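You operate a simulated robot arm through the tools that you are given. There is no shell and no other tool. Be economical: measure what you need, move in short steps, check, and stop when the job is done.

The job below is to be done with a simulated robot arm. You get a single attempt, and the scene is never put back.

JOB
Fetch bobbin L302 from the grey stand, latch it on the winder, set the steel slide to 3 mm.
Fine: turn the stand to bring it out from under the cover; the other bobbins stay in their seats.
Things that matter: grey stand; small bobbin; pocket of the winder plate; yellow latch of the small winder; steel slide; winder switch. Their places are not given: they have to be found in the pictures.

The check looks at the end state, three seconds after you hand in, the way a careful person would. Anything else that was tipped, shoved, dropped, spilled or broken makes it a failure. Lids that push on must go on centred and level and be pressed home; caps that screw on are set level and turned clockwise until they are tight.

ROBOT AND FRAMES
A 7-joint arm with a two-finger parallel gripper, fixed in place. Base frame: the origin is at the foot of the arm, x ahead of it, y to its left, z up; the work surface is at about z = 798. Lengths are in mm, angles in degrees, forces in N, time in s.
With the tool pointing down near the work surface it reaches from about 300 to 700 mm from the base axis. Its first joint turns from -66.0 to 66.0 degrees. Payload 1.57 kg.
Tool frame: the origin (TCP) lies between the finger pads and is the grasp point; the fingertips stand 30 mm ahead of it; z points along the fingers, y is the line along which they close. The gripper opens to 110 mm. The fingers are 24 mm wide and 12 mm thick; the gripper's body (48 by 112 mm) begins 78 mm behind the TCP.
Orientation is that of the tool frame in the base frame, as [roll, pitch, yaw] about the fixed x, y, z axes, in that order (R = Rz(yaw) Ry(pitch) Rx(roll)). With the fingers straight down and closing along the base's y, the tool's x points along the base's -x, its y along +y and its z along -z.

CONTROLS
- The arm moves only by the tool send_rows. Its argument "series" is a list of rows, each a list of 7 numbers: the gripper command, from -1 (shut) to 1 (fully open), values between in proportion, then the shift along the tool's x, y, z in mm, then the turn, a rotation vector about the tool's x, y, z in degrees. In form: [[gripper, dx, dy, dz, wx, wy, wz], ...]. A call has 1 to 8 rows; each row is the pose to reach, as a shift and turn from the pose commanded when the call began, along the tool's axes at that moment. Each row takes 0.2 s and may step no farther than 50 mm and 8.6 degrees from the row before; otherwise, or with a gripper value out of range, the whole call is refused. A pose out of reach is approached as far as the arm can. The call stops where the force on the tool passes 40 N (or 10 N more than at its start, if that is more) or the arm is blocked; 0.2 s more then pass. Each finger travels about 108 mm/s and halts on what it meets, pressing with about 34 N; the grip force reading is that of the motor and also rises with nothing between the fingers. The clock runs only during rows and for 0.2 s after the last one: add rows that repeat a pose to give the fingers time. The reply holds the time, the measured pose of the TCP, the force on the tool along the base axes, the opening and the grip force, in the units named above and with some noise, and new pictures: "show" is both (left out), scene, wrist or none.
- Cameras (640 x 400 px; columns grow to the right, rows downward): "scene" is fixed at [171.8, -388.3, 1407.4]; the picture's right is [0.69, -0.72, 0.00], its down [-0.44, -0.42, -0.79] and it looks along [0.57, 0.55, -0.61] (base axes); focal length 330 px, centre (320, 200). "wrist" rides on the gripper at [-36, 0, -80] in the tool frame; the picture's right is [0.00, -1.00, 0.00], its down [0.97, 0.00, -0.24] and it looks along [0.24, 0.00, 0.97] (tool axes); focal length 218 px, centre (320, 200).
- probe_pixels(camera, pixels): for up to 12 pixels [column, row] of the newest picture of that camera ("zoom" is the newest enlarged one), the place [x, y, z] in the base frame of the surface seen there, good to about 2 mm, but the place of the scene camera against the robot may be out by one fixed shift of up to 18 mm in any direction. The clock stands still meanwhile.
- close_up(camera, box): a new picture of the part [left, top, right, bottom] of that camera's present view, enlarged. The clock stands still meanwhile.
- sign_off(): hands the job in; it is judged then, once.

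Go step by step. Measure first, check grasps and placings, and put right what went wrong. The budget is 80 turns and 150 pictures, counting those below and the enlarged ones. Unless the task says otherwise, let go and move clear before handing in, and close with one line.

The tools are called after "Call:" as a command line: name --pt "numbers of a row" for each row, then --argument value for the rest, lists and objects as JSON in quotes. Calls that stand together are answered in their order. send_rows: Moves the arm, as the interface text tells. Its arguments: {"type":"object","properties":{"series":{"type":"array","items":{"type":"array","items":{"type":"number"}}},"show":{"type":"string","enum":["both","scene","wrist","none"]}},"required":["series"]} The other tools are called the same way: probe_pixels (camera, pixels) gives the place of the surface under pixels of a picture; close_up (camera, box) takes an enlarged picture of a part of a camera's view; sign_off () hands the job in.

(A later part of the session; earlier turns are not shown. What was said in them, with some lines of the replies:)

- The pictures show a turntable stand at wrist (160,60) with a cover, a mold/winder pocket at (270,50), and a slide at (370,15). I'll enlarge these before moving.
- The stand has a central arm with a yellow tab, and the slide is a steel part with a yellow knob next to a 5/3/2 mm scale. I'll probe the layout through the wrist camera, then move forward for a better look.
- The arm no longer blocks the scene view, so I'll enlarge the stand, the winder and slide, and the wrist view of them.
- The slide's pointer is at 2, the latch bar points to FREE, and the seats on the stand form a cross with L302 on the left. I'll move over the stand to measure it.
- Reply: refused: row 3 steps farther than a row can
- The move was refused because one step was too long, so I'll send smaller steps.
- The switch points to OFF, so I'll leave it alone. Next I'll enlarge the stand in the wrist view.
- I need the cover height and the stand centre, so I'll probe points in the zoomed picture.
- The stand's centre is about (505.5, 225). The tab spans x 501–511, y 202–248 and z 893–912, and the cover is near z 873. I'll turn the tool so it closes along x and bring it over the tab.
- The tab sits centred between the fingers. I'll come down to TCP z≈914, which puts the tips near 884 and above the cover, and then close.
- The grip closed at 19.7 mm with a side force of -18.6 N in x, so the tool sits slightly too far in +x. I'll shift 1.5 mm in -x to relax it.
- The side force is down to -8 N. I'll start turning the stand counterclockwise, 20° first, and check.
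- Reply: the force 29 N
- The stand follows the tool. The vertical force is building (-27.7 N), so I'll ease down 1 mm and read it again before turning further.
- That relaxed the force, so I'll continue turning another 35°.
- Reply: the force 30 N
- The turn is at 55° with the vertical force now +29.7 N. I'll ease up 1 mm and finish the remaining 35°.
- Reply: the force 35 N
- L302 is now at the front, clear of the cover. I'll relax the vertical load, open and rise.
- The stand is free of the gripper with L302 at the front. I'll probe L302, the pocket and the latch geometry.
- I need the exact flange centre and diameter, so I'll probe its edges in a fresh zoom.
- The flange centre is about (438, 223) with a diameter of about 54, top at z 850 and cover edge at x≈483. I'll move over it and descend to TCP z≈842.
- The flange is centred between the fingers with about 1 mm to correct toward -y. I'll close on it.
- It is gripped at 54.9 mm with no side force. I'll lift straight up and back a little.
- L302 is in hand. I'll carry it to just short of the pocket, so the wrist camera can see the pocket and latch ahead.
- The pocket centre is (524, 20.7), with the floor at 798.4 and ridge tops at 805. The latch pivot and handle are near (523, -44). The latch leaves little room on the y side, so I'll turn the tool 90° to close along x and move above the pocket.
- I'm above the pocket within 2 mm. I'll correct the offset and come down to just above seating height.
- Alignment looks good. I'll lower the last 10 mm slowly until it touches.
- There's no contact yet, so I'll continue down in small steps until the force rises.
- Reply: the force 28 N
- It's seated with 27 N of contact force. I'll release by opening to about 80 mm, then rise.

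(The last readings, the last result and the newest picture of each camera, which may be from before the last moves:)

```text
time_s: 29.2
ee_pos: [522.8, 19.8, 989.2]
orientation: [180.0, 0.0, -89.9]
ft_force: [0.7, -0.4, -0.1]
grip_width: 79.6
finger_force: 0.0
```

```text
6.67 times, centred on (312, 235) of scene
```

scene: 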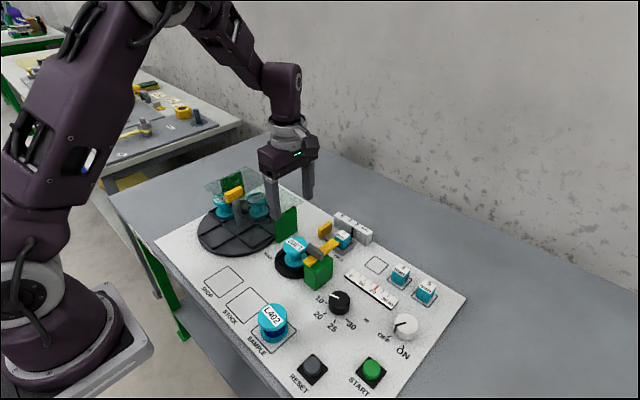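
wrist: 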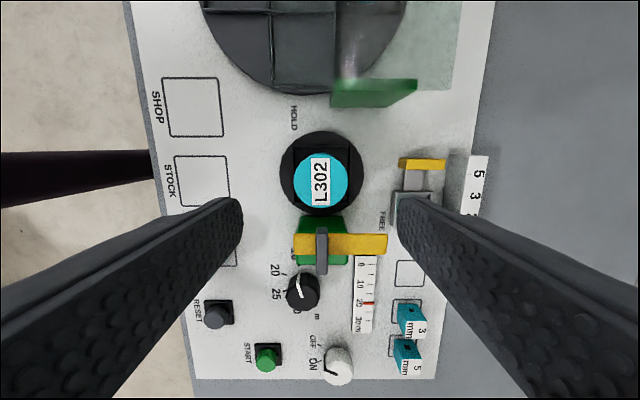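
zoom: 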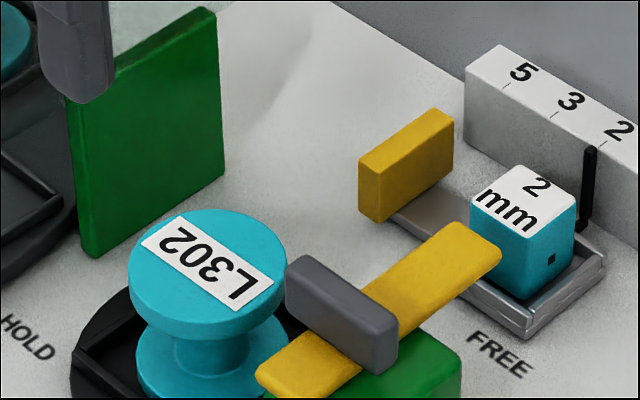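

L302 sits upright in the pocket. Next is the latch: I'll turn the tool back 180° so the later +90° latch turn stays well within the wrist's range, moving over the handle on the way.

Call:
send_rows --pt "0 8 0 0 0 0 8.5" --pt "0 16 0 0 0 0 17" --pt "0 24 0 0 0 0 25.5" --pt "0 32 0 0 0 0 34" --pt "0 40 0 0 0 0 42.5" --pt "0 48 0 0 0 0 51" --pt "0 56 0 0 0 0 59.5" --pt "0 64 0 0 0 0 68" --show "none"

Call:
send_rows --pt "0 0 0 0 0 0 8.5" --pt "0 0 0 0 0 0 17" --pt "0 0 0 0 0 0 25.5" --pt "0 0 0 0 0 0 34" --pt "0 0 0 0 0 0 42.5" --pt "0 0 0 0 0 0 51" --pt "0 0 0 0 0 0 59.5" --pt "0 0 0 0 0 0 68" --show "none"

Call:
send_rows --pt "0 0 0 0 0 0 8.5" --pt "0 0 0 0 0 0 17" --pt "0 0 0 0 0 0 25.5" --pt "0 0 0 0 0 0 34" --pt "0 0 0 0 0 0 42.5" --pt "0 0 0 0 0 0 44" --pt "0 0 0 0 0 0 44" --show "wrist"

```text
time_s: 31.0
ee_pos: [525.2, -45.5, 990.8]
orientation: [180.0, 0.0, -158.1]
ft_force: [0.5, 0.5, 0.1]
grip_width: 54.9
finger_force: 0.0
```

```text
time_s: 32.8
ee_pos: [524.1, -43.7, 989.6]
orientation: [180.0, 0.0, 133.7]
ft_force: [-0.6, -0.6, -0.1]
grip_width: 54.9
finger_force: 0.1
```

```text
time_s: 34.4
ee_pos: [524.7, -44.3, 988.5]
orientation: [-180.0, -0.1, 89.9]
ft_force: [-0.4, 0.3, 0.5]
grip_width: 55.3
finger_force: 0.0
```

wrist: 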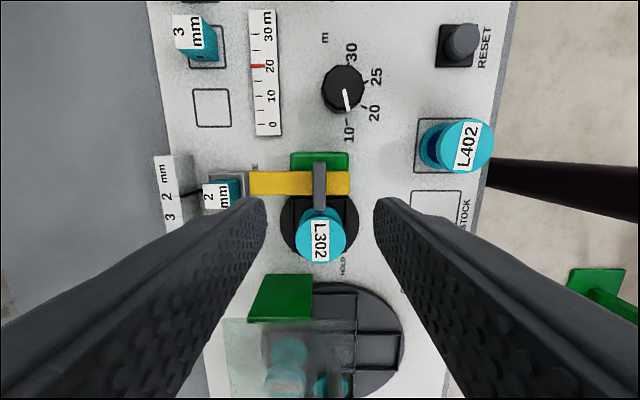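

Call:
close_up --camera "wrist" --box '[240, 140, 368, 220]'

Call:
probe_pixels --camera "wrist" --pixels '[[315, 185], [324, 185], [320, 165], [320, 206], [251, 183], [348, 183], [300, 172], [300, 195]]'

```text
5.00 times, centred on (304, 180) of wrist
```

zoom: 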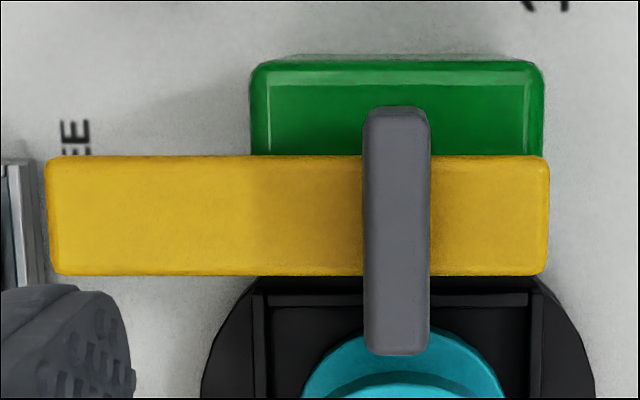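

```text
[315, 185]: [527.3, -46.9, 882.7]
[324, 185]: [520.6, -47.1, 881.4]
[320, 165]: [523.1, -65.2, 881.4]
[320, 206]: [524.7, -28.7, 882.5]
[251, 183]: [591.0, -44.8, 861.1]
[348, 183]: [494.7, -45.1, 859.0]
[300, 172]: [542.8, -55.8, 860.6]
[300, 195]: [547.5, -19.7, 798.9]
```

The handle is centred at (524, -44) with its top at z 882, and the bar is at z 860. I'll descend to TCP z≈895, so the tips stay above the bar, and close on the handle.

Call:
send_rows --pt "-0.2 0 -0.5 40 0 0 0" --pt "-0.3 0 -0.5 75 0 0 0" --pt "-0.4 0 -0.5 93 0 0 0" --pt "-0.6 0 -0.5 93 0 0 0" --pt "-1 0 -0.5 93 0 0 0" --pt "-1 0 -0.5 93 0 0 0" --pt "-1 0 -0.5 93 0 0 0" --show "both"

```text
time_s: 36.0
ee_pos: [525.1, -45.4, 895.1]
orientation: [180.0, 0.1, 90.1]
ft_force: [15.9, -0.8, -13.8]
grip_width: 11.8
finger_force: 29.0
```

scene: 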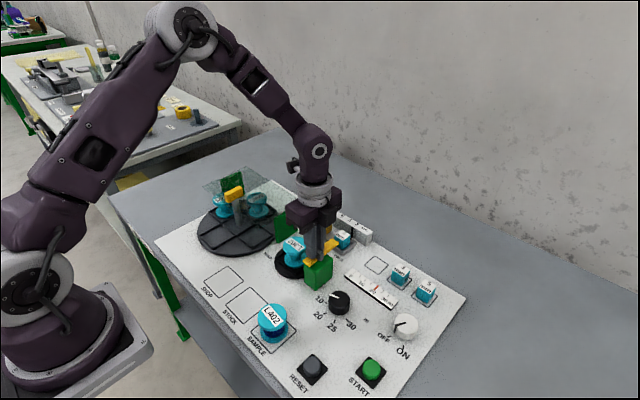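
wrist: 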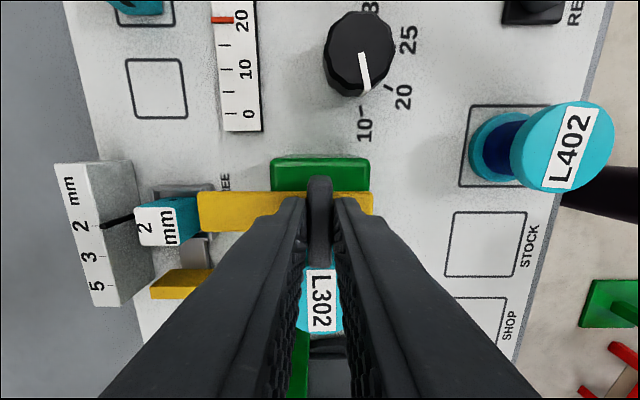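

The handle is gripped at 11.8 mm with 16 N of side load. I'll shift 1 mm to relax it and turn the latch 24° counterclockwise as a test.

Call:
send_rows --pt "-1 0 0.8 0.4 0 0 0" --pt "-1 0 0.8 0.4 0 0 -4" --pt "-1 0 0.8 0.4 0 0 -8" --pt "-1 0 0.8 0.4 0 0 -12" --pt "-1 0 0.8 0.4 0 0 -16" --pt "-1 0 0.8 0.4 0 0 -20" --pt "-1 0 0.8 0.4 0 0 -24" --show "both"

```text
time_s: 37.6
ee_pos: [524.8, -45.3, 896.5]
orientation: [-180.0, 0.0, 113.9]
ft_force: [15.5, -9.2, -20.8]
grip_width: 12.0
finger_force: 29.6
```

scene: 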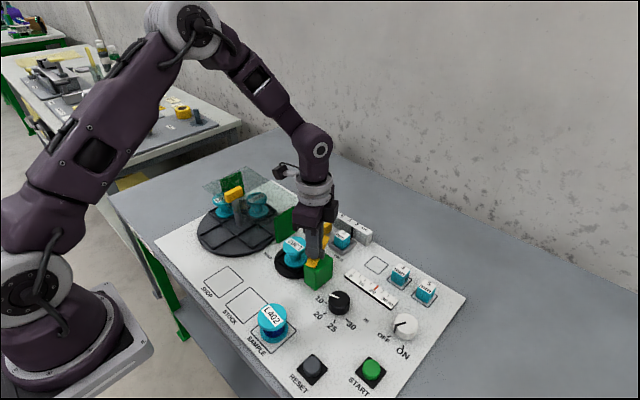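
wrist: 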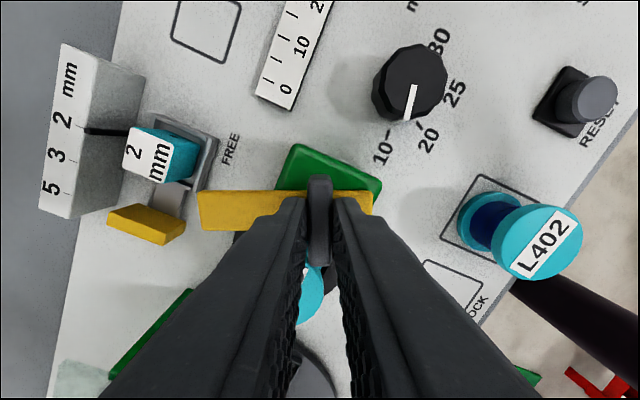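

The latch bar turns with the tool. I'll relax the load a bit and continue 36°.

Call:
send_rows --pt "-1 -0.7 0.7 0.8 0 0 -3" --pt "-1 -0.7 0.7 0.8 0 0 -9" --pt "-1 -0.7 0.7 0.8 0 0 -15" --pt "-1 -0.7 0.7 0.8 0 0 -21" --pt "-1 -0.7 0.7 0.8 0 0 -27" --pt "-1 -0.7 0.7 0.8 0 0 -32" --pt "-1 -0.7 0.7 0.8 0 0 -36" --show "scene"

```text
time_s: 39.2
ee_pos: [525.6, -45.2, 896.9]
orientation: [-180.0, 0.0, 150.1]
ft_force: [-0.9, -9.7, 25.9]
grip_width: 11.9
finger_force: 28.8
```

scene: 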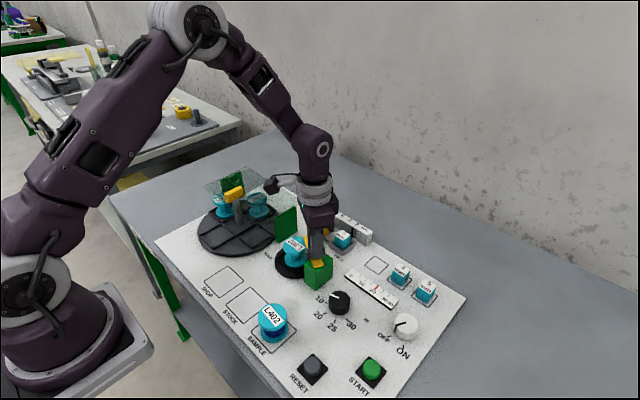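

Sixty degrees are done. I'll ease up slightly and turn the last 30°, watching for the stop.

Call:
send_rows --pt "-1 0 0 -0.8 0 0 0" --pt "-1 0 0 -0.8 0 0 -6" --pt "-1 0 0 -0.8 0 0 -12" --pt "-1 0 0 -0.8 0 0 -18" --pt "-1 0 0 -0.8 0 0 -24" --pt "-1 0 0 -0.8 0 0 -30" --pt "-1 0 0 -0.8 0 0 -30" --show "both"

Call:
close_up --camera "scene" --box '[264, 205, 360, 285]'

```text
time_s: 40.8
ee_pos: [524.5, -45.1, 897.0]
orientation: [180.0, -0.1, -180.0]
ft_force: [-6.4, -12.4, -5.4]
grip_width: 11.9
finger_force: 29.0
```

scene: 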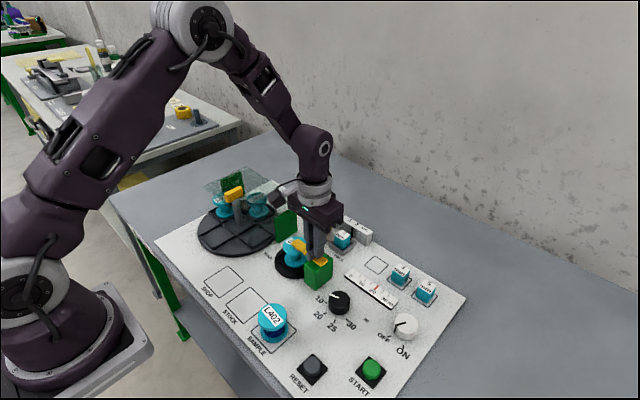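
wrist: 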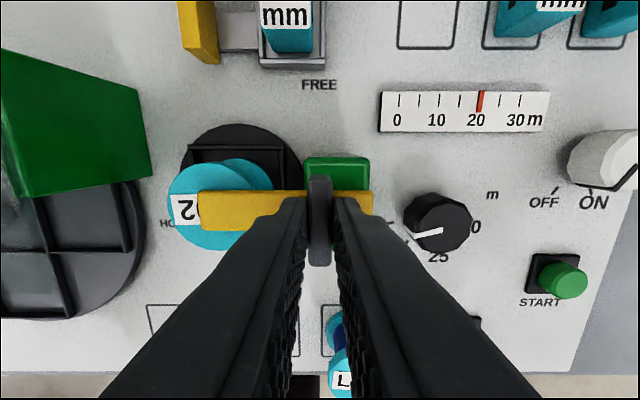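

```text
5.00 times, centred on (312, 245) of scene
```

zoom: 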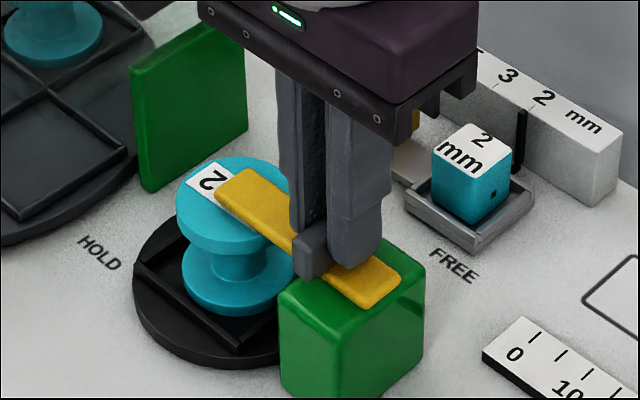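

The bar now lies over L302 in the HOLD position. I'll release the handle and lift.

Call:
send_rows --pt "-0.9 0 -0.5 0 0 0 0" --pt "-0.7 0 -0.5 0 0 0 0" --pt "-0.5 0 -0.5 0 0 0 0" --pt "-0.4 0 -0.5 -15 0 0 0" --pt "-0.4 0 -0.5 -55 0 0 0" --pt "-0.4 0 -0.5 -100 0 0 0" --pt "-0.4 0 -0.5 -110 0 0 0" --show "both"

Call:
close_up --camera "wrist" --box '[190, 30, 382, 150]'

Call:
probe_pixels --camera "wrist" --pixels '[[240, 178], [345, 178], [270, 168], [270, 188]]'

```text
time_s: 42.4
ee_pos: [525.8, -45.9, 1007.9]
orientation: [179.9, 0.1, -179.9]
ft_force: [-0.2, 0.2, 0.6]
grip_width: 33.1
finger_force: 0.1
```

scene: 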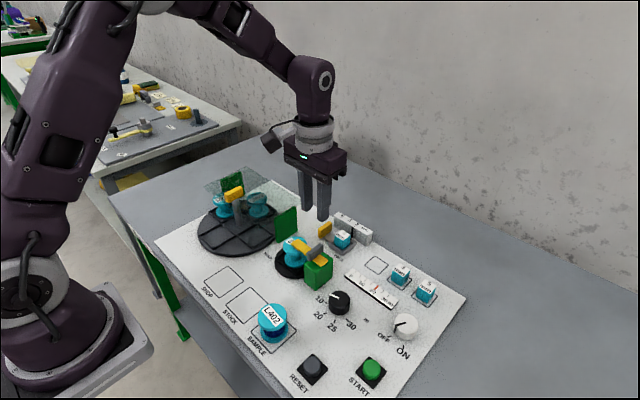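
wrist: 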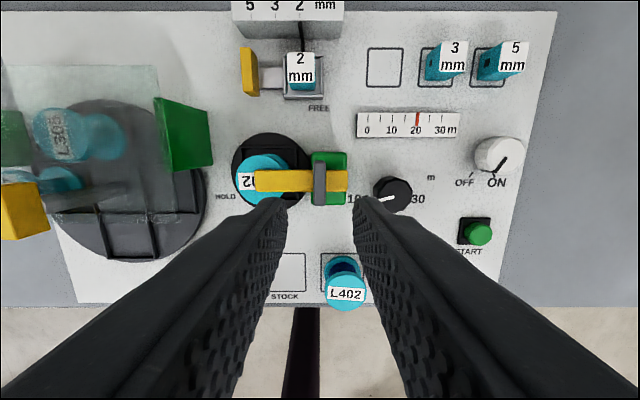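

```text
3.33 times, centred on (286, 90) of wrist
```

zoom: 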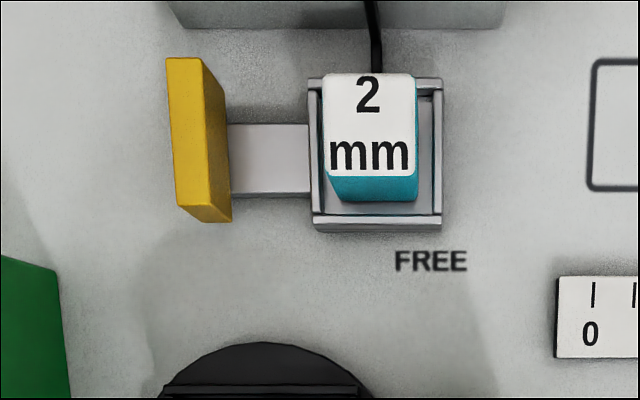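

```text
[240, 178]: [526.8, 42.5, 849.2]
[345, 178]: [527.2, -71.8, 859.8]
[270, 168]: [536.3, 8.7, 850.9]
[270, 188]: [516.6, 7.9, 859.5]
```

The latch is in HOLD and clear of the gripper. Now I'll probe the slide's knob, tray, pointer and scale.

Call:
probe_pixels --camera "zoom" --pixels '[[180, 62], [212, 90], [190, 195], [222, 205], [185, 130], [270, 130], [270, 190], [375, 100], [312, 150], [437, 150], [375, 20], [375, 60]]'

Call:
send_rows --pt "-0.4 -40 25 0 0 0 0" --pt "-0.4 -80 45 0 0 0 0" --pt "-0.4 -100 65 0 0 0 0" --show "wrist"

```text
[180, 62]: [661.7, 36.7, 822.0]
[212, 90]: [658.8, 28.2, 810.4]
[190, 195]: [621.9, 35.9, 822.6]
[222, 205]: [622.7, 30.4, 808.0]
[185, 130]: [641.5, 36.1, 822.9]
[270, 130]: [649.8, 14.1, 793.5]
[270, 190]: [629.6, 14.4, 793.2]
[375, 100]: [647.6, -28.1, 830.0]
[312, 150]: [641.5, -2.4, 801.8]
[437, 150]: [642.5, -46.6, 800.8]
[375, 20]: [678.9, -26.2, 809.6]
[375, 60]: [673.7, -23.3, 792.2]
```

```text
time_s: 43.2
ee_pos: [624.6, 19.6, 1007.9]
orientation: [-180.0, 0.0, 180.0]
ft_force: [-0.4, 0.2, 0.3]
grip_width: 33.0
finger_force: 0.0
```

wrist: 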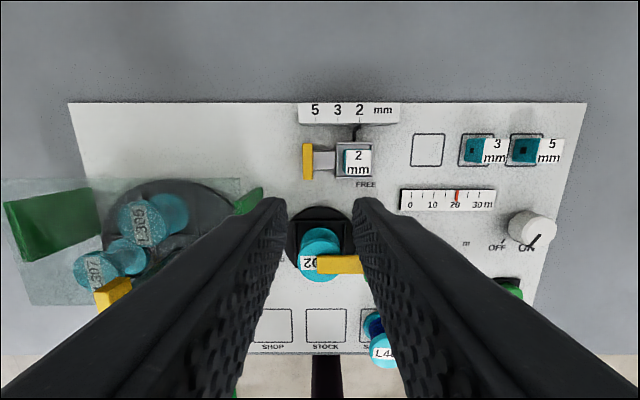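

Call:
close_up --camera "wrist" --box '[290, 95, 418, 185]'

Call:
probe_pixels --camera "wrist" --pixels '[[315, 118], [337.5, 118], [360, 118], [357, 126], [353, 138], [303, 148], [312, 148], [303, 176], [308, 160], [311, 176], [325, 160]]'

```text
4.44 times, centred on (354, 140) of wrist
```

zoom: 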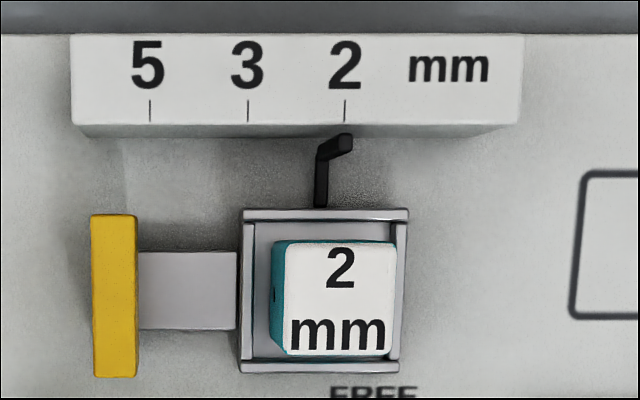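

```text
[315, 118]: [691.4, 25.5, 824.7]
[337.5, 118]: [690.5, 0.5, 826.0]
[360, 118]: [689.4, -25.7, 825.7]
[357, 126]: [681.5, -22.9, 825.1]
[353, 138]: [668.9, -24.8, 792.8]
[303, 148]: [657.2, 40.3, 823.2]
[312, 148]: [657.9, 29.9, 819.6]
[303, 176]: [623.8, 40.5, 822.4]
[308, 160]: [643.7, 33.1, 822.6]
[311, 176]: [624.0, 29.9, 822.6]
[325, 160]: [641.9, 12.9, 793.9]
```

The scale ticks are at y≈25.5 (5), 0.5 (3) and -25.2 (2), and the pointer is on 2, so the slide must move about +25 mm in y. The knob is centred at (641, 35) with its top at z 823. I'll come down around it.

Call:
send_rows --pt "-0.35 -8 8 40 0 0 0" --pt "-0.35 -16.4 15.6 80 0 0 0" --pt "-0.35 -16.4 15.6 120 0 0 0" --pt "-0.35 -16.4 15.6 150 0 0 0" --pt "-0.35 -16.4 15.6 170 0 0 0" --pt "-0.35 -16.4 15.6 170 0 0 0" --show "both"

Call:
close_up --camera "scene" --box '[280, 195, 376, 255]'

```text
time_s: 44.6
ee_pos: [643.0, 36.0, 837.3]
orientation: [180.0, 0.0, 180.0]
ft_force: [-0.2, 0.4, -0.1]
grip_width: 35.7
finger_force: 0.1
```

scene: 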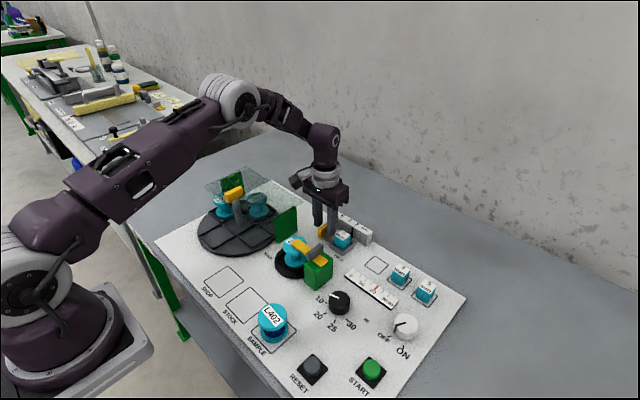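
wrist: 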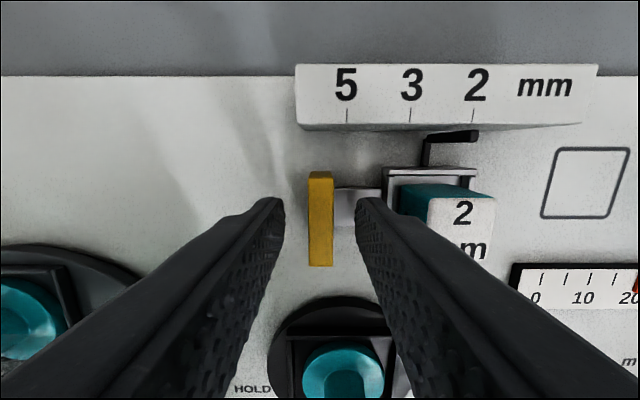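

```text
6.67 times, centred on (328, 225) of scene
```

zoom: 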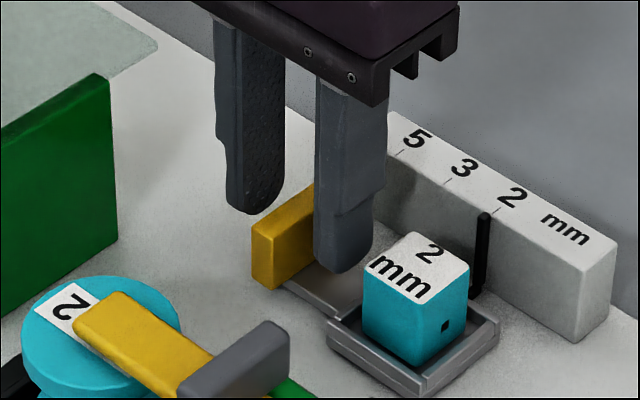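

The fingers straddle the knob without touching anything. I'll close on it.

Call:
send_rows --pt "-0.6 0 0 0 0 0 0" --pt "-0.75 0 0 0 0 0 0" --pt "-1 0 0 0 0 0 0" --pt "-1 0 0 0 0 0 0" --show "wrist"

```text
time_s: 45.6
ee_pos: [643.0, 36.1, 837.7]
orientation: [-179.9, 0.0, 180.0]
ft_force: [0.2, -0.1, -1.4]
grip_width: 11.8
finger_force: 28.7
```

wrist: 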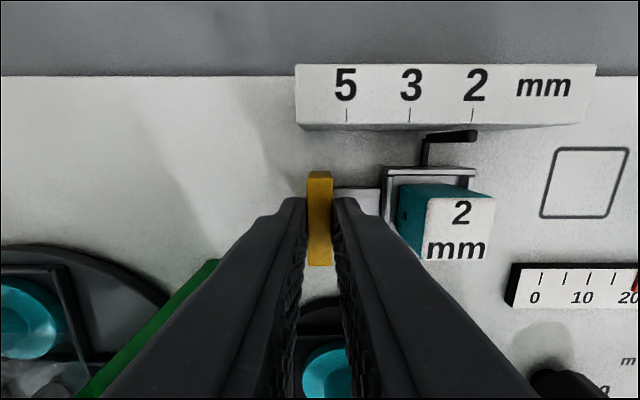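

The knob is gripped at 11.8 mm. I'll pull +y in small, smooth steps, 24 mm first.

Call:
send_rows --pt "-1 0 2 0 0 0 0" --pt "-1 0 6 0 0 0 0" --pt "-1 0 10 0 0 0 0" --pt "-1 0 14 0 0 0 0" --pt "-1 0 18 0 0 0 0" --pt "-1 0 21 0 0 0 0" --pt "-1 0 23 0 0 0 0" --pt "-1 0 24 0 0 0 0" --show "both"

Call:
close_up --camera "wrist" --box '[340, 50, 532, 170]'

Call:
close_up --camera "scene" --box '[296, 195, 376, 245]'

```text
time_s: 47.4
ee_pos: [641.3, 59.5, 837.0]
orientation: [180.0, 0.1, -180.0]
ft_force: [-2.3, 0.8, 20.9]
grip_width: 11.9
finger_force: 29.2
```

scene: 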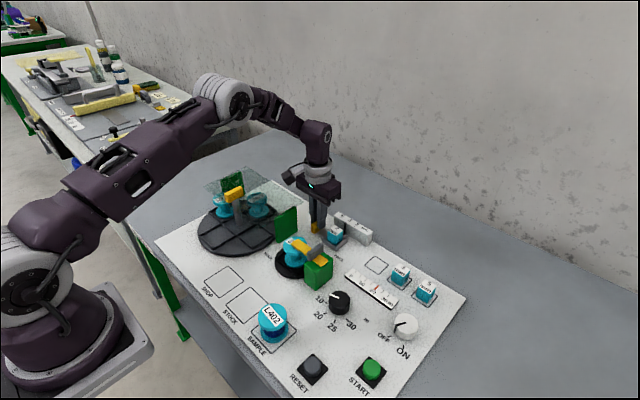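
wrist: 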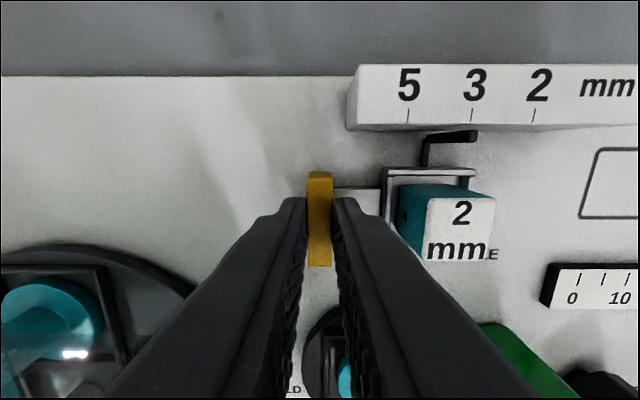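

```text
3.33 times, centred on (436, 110) of wrist
```

zoom: 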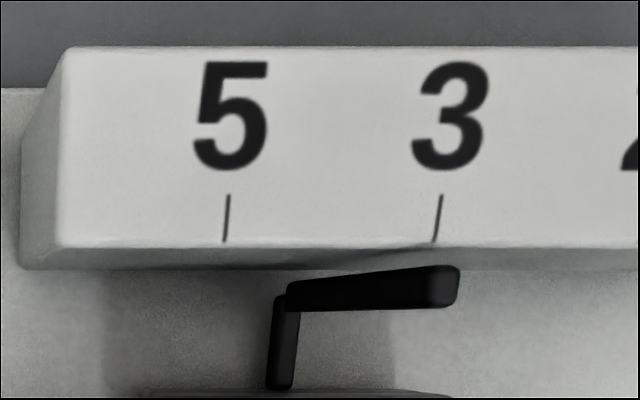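

```text
8.00 times, centred on (336, 220) of scene
```

zoom: 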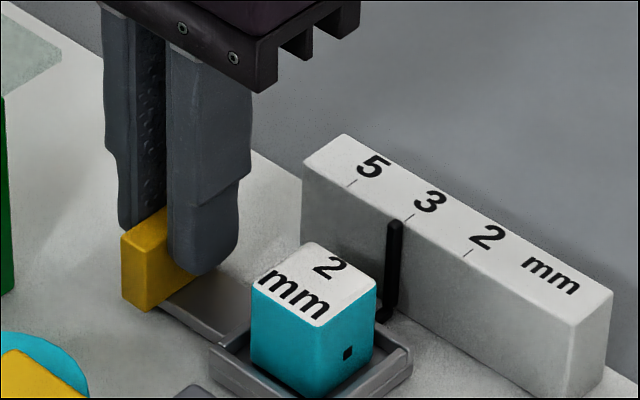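

The pointer is about 0.5–1 mm short of the 3 tick (tick base now at 470.7 px, against 472.5 px for the 2 tick at the start). I'll nudge +0.8 mm, release, rise and check from above.

Call:
send_rows --pt "-1 0 0.5 -0.6 0 0 0" --pt "-1 0 0.8 -0.6 0 0 0" --pt "-1 0 0.8 -0.6 0 0 0" --show "wrist"

Call:
close_up --camera "wrist" --box '[340, 50, 532, 170]'

```text
time_s: 48.2
ee_pos: [640.9, 60.4, 837.5]
orientation: [-179.9, 0.1, 180.0]
ft_force: [3.7, -0.5, 8.0]
grip_width: 11.9
finger_force: 29.4
```

wrist: 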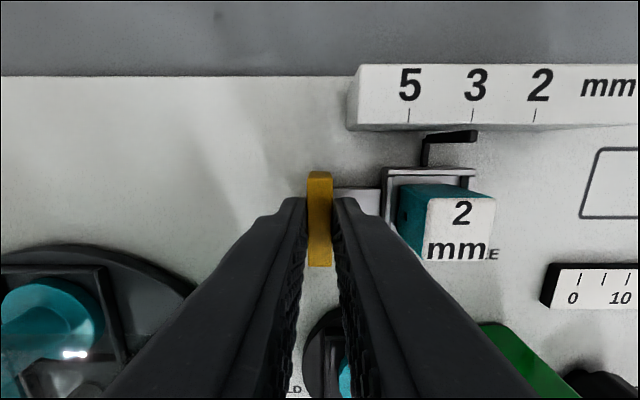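

```text
3.33 times, centred on (436, 110) of wrist
```

zoom: 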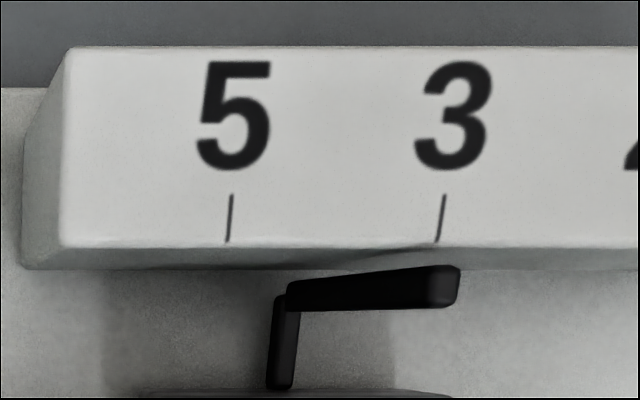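

Now I'll release the knob, rise and check the pointer from above.

Call:
send_rows --pt "-0.9 0 0 0 0 0 0" --pt "-0.7 0 0 0 0 0 0" --pt "-0.5 0 0 0 0 0 0" --pt "-0.5 0 0 -20 0 0 0" --pt "-0.5 5 -20 -60 0 0 0" --pt "-0.5 10 -50 -100 0 0 0" --pt "-0.5 15 -65 -140 0 0 0" --pt "-0.5 18 -65 -170 0 0 0" --show "both"

Call:
close_up --camera "wrist" --box '[250, 90, 378, 170]'

```text
refused: row 6 steps farther than a row can; nothing moved
```

```text
5.00 times, centred on (314, 130) of wrist
```

zoom: 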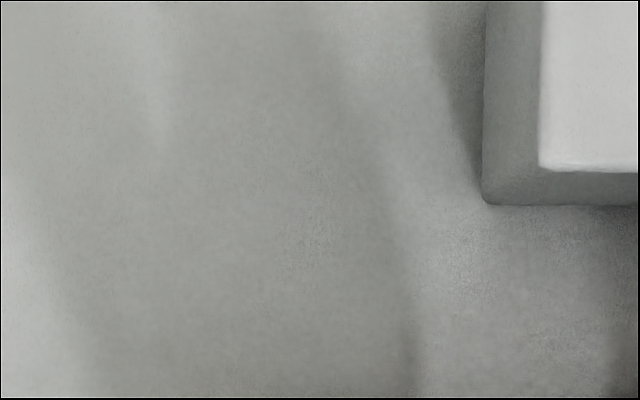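

That step was too long, so I'll resend with shorter ones.

Call:
send_rows --pt "-0.9 0 0 0 0 0 0" --pt "-0.7 0 0 0 0 0 0" --pt "-0.5 0 0 0 0 0 0" --pt "-0.5 0 0 -20 0 0 0" --pt "-0.5 5 -15 -60 0 0 0" --pt "-0.5 10 -35 -100 0 0 0" --pt "-0.5 15 -55 -140 0 0 0" --pt "-0.5 18 -60 -170 0 0 0" --show "both"

Call:
close_up --camera "wrist" --box '[250, 90, 378, 170]'

Call:
close_up --camera "scene" --box '[264, 195, 392, 275]'

```text
time_s: 50.0
ee_pos: [622.9, 0.0, 1008.3]
orientation: [-180.0, -0.1, 180.0]
ft_force: [-1.2, 0.7, -0.9]
grip_width: 27.7
finger_force: 0.0
```

scene: 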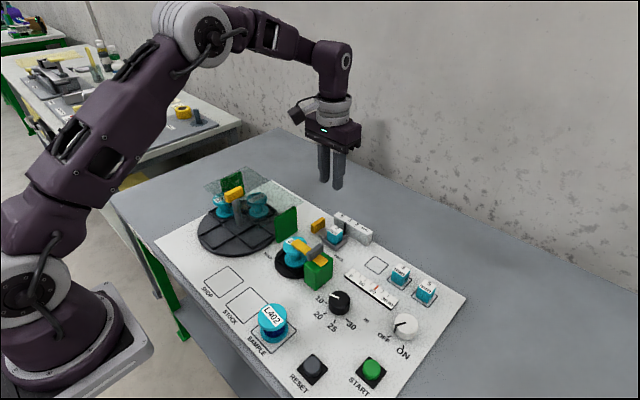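
wrist: 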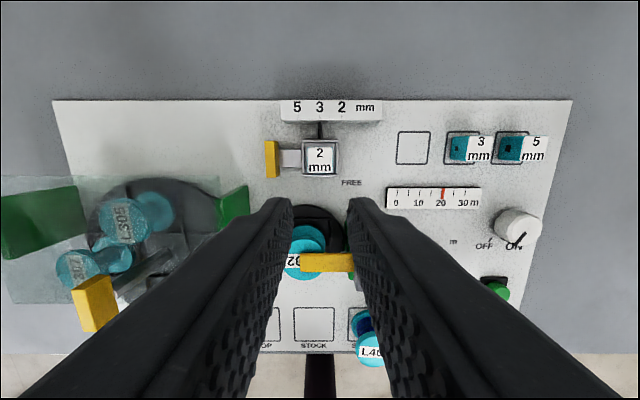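

```text
5.00 times, centred on (314, 130) of wrist
```

zoom: 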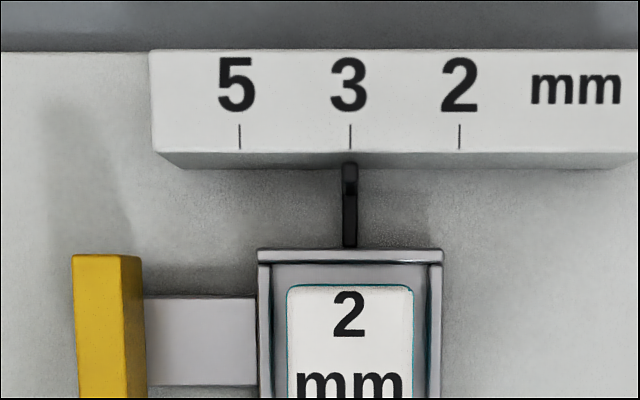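

```text
5.00 times, centred on (328, 235) of scene
```

zoom: 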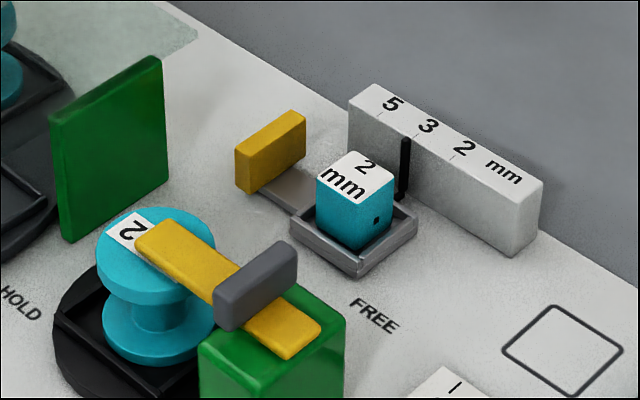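

The pointer (column 349) lines up with the 3 tick (column 350), and L302 is under the latch. I'll take a last look at the stand before handing in.

Call:
close_up --camera "scene" --box '[180, 160, 308, 240]'

Call:
close_up --camera "scene" --box '[230, 220, 470, 380]'

```text
5.00 times, centred on (244, 200) of scene
```

zoom: 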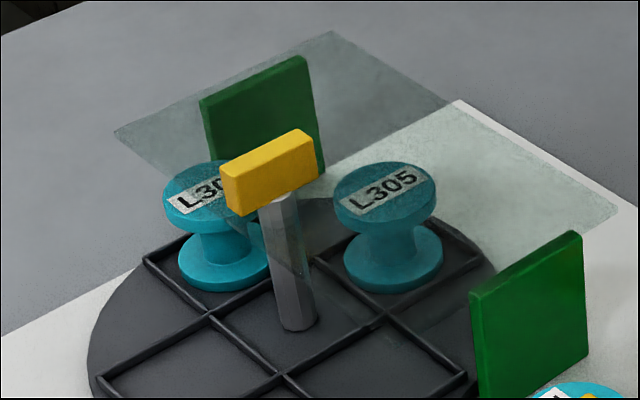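

```text
2.50 times, centred on (350, 300) of scene
```

zoom: 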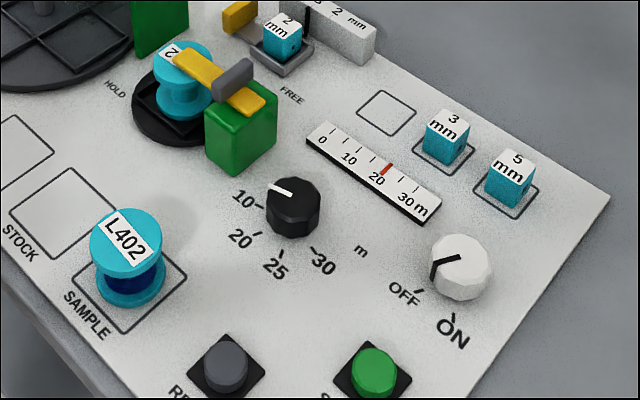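

L307 and L305 are still in their seats, the switch is at OFF, and the arm is clear, so I'm handing in.

Call:
sign_off

```text
The job is handed in.
```

Bobbin L302 is in the winder pocket with the latch at HOLD, the steel slide's pointer is on 3 mm, and L305 and L307 are still in their seats; I left the block marked "2 mm" in the slide's tray.
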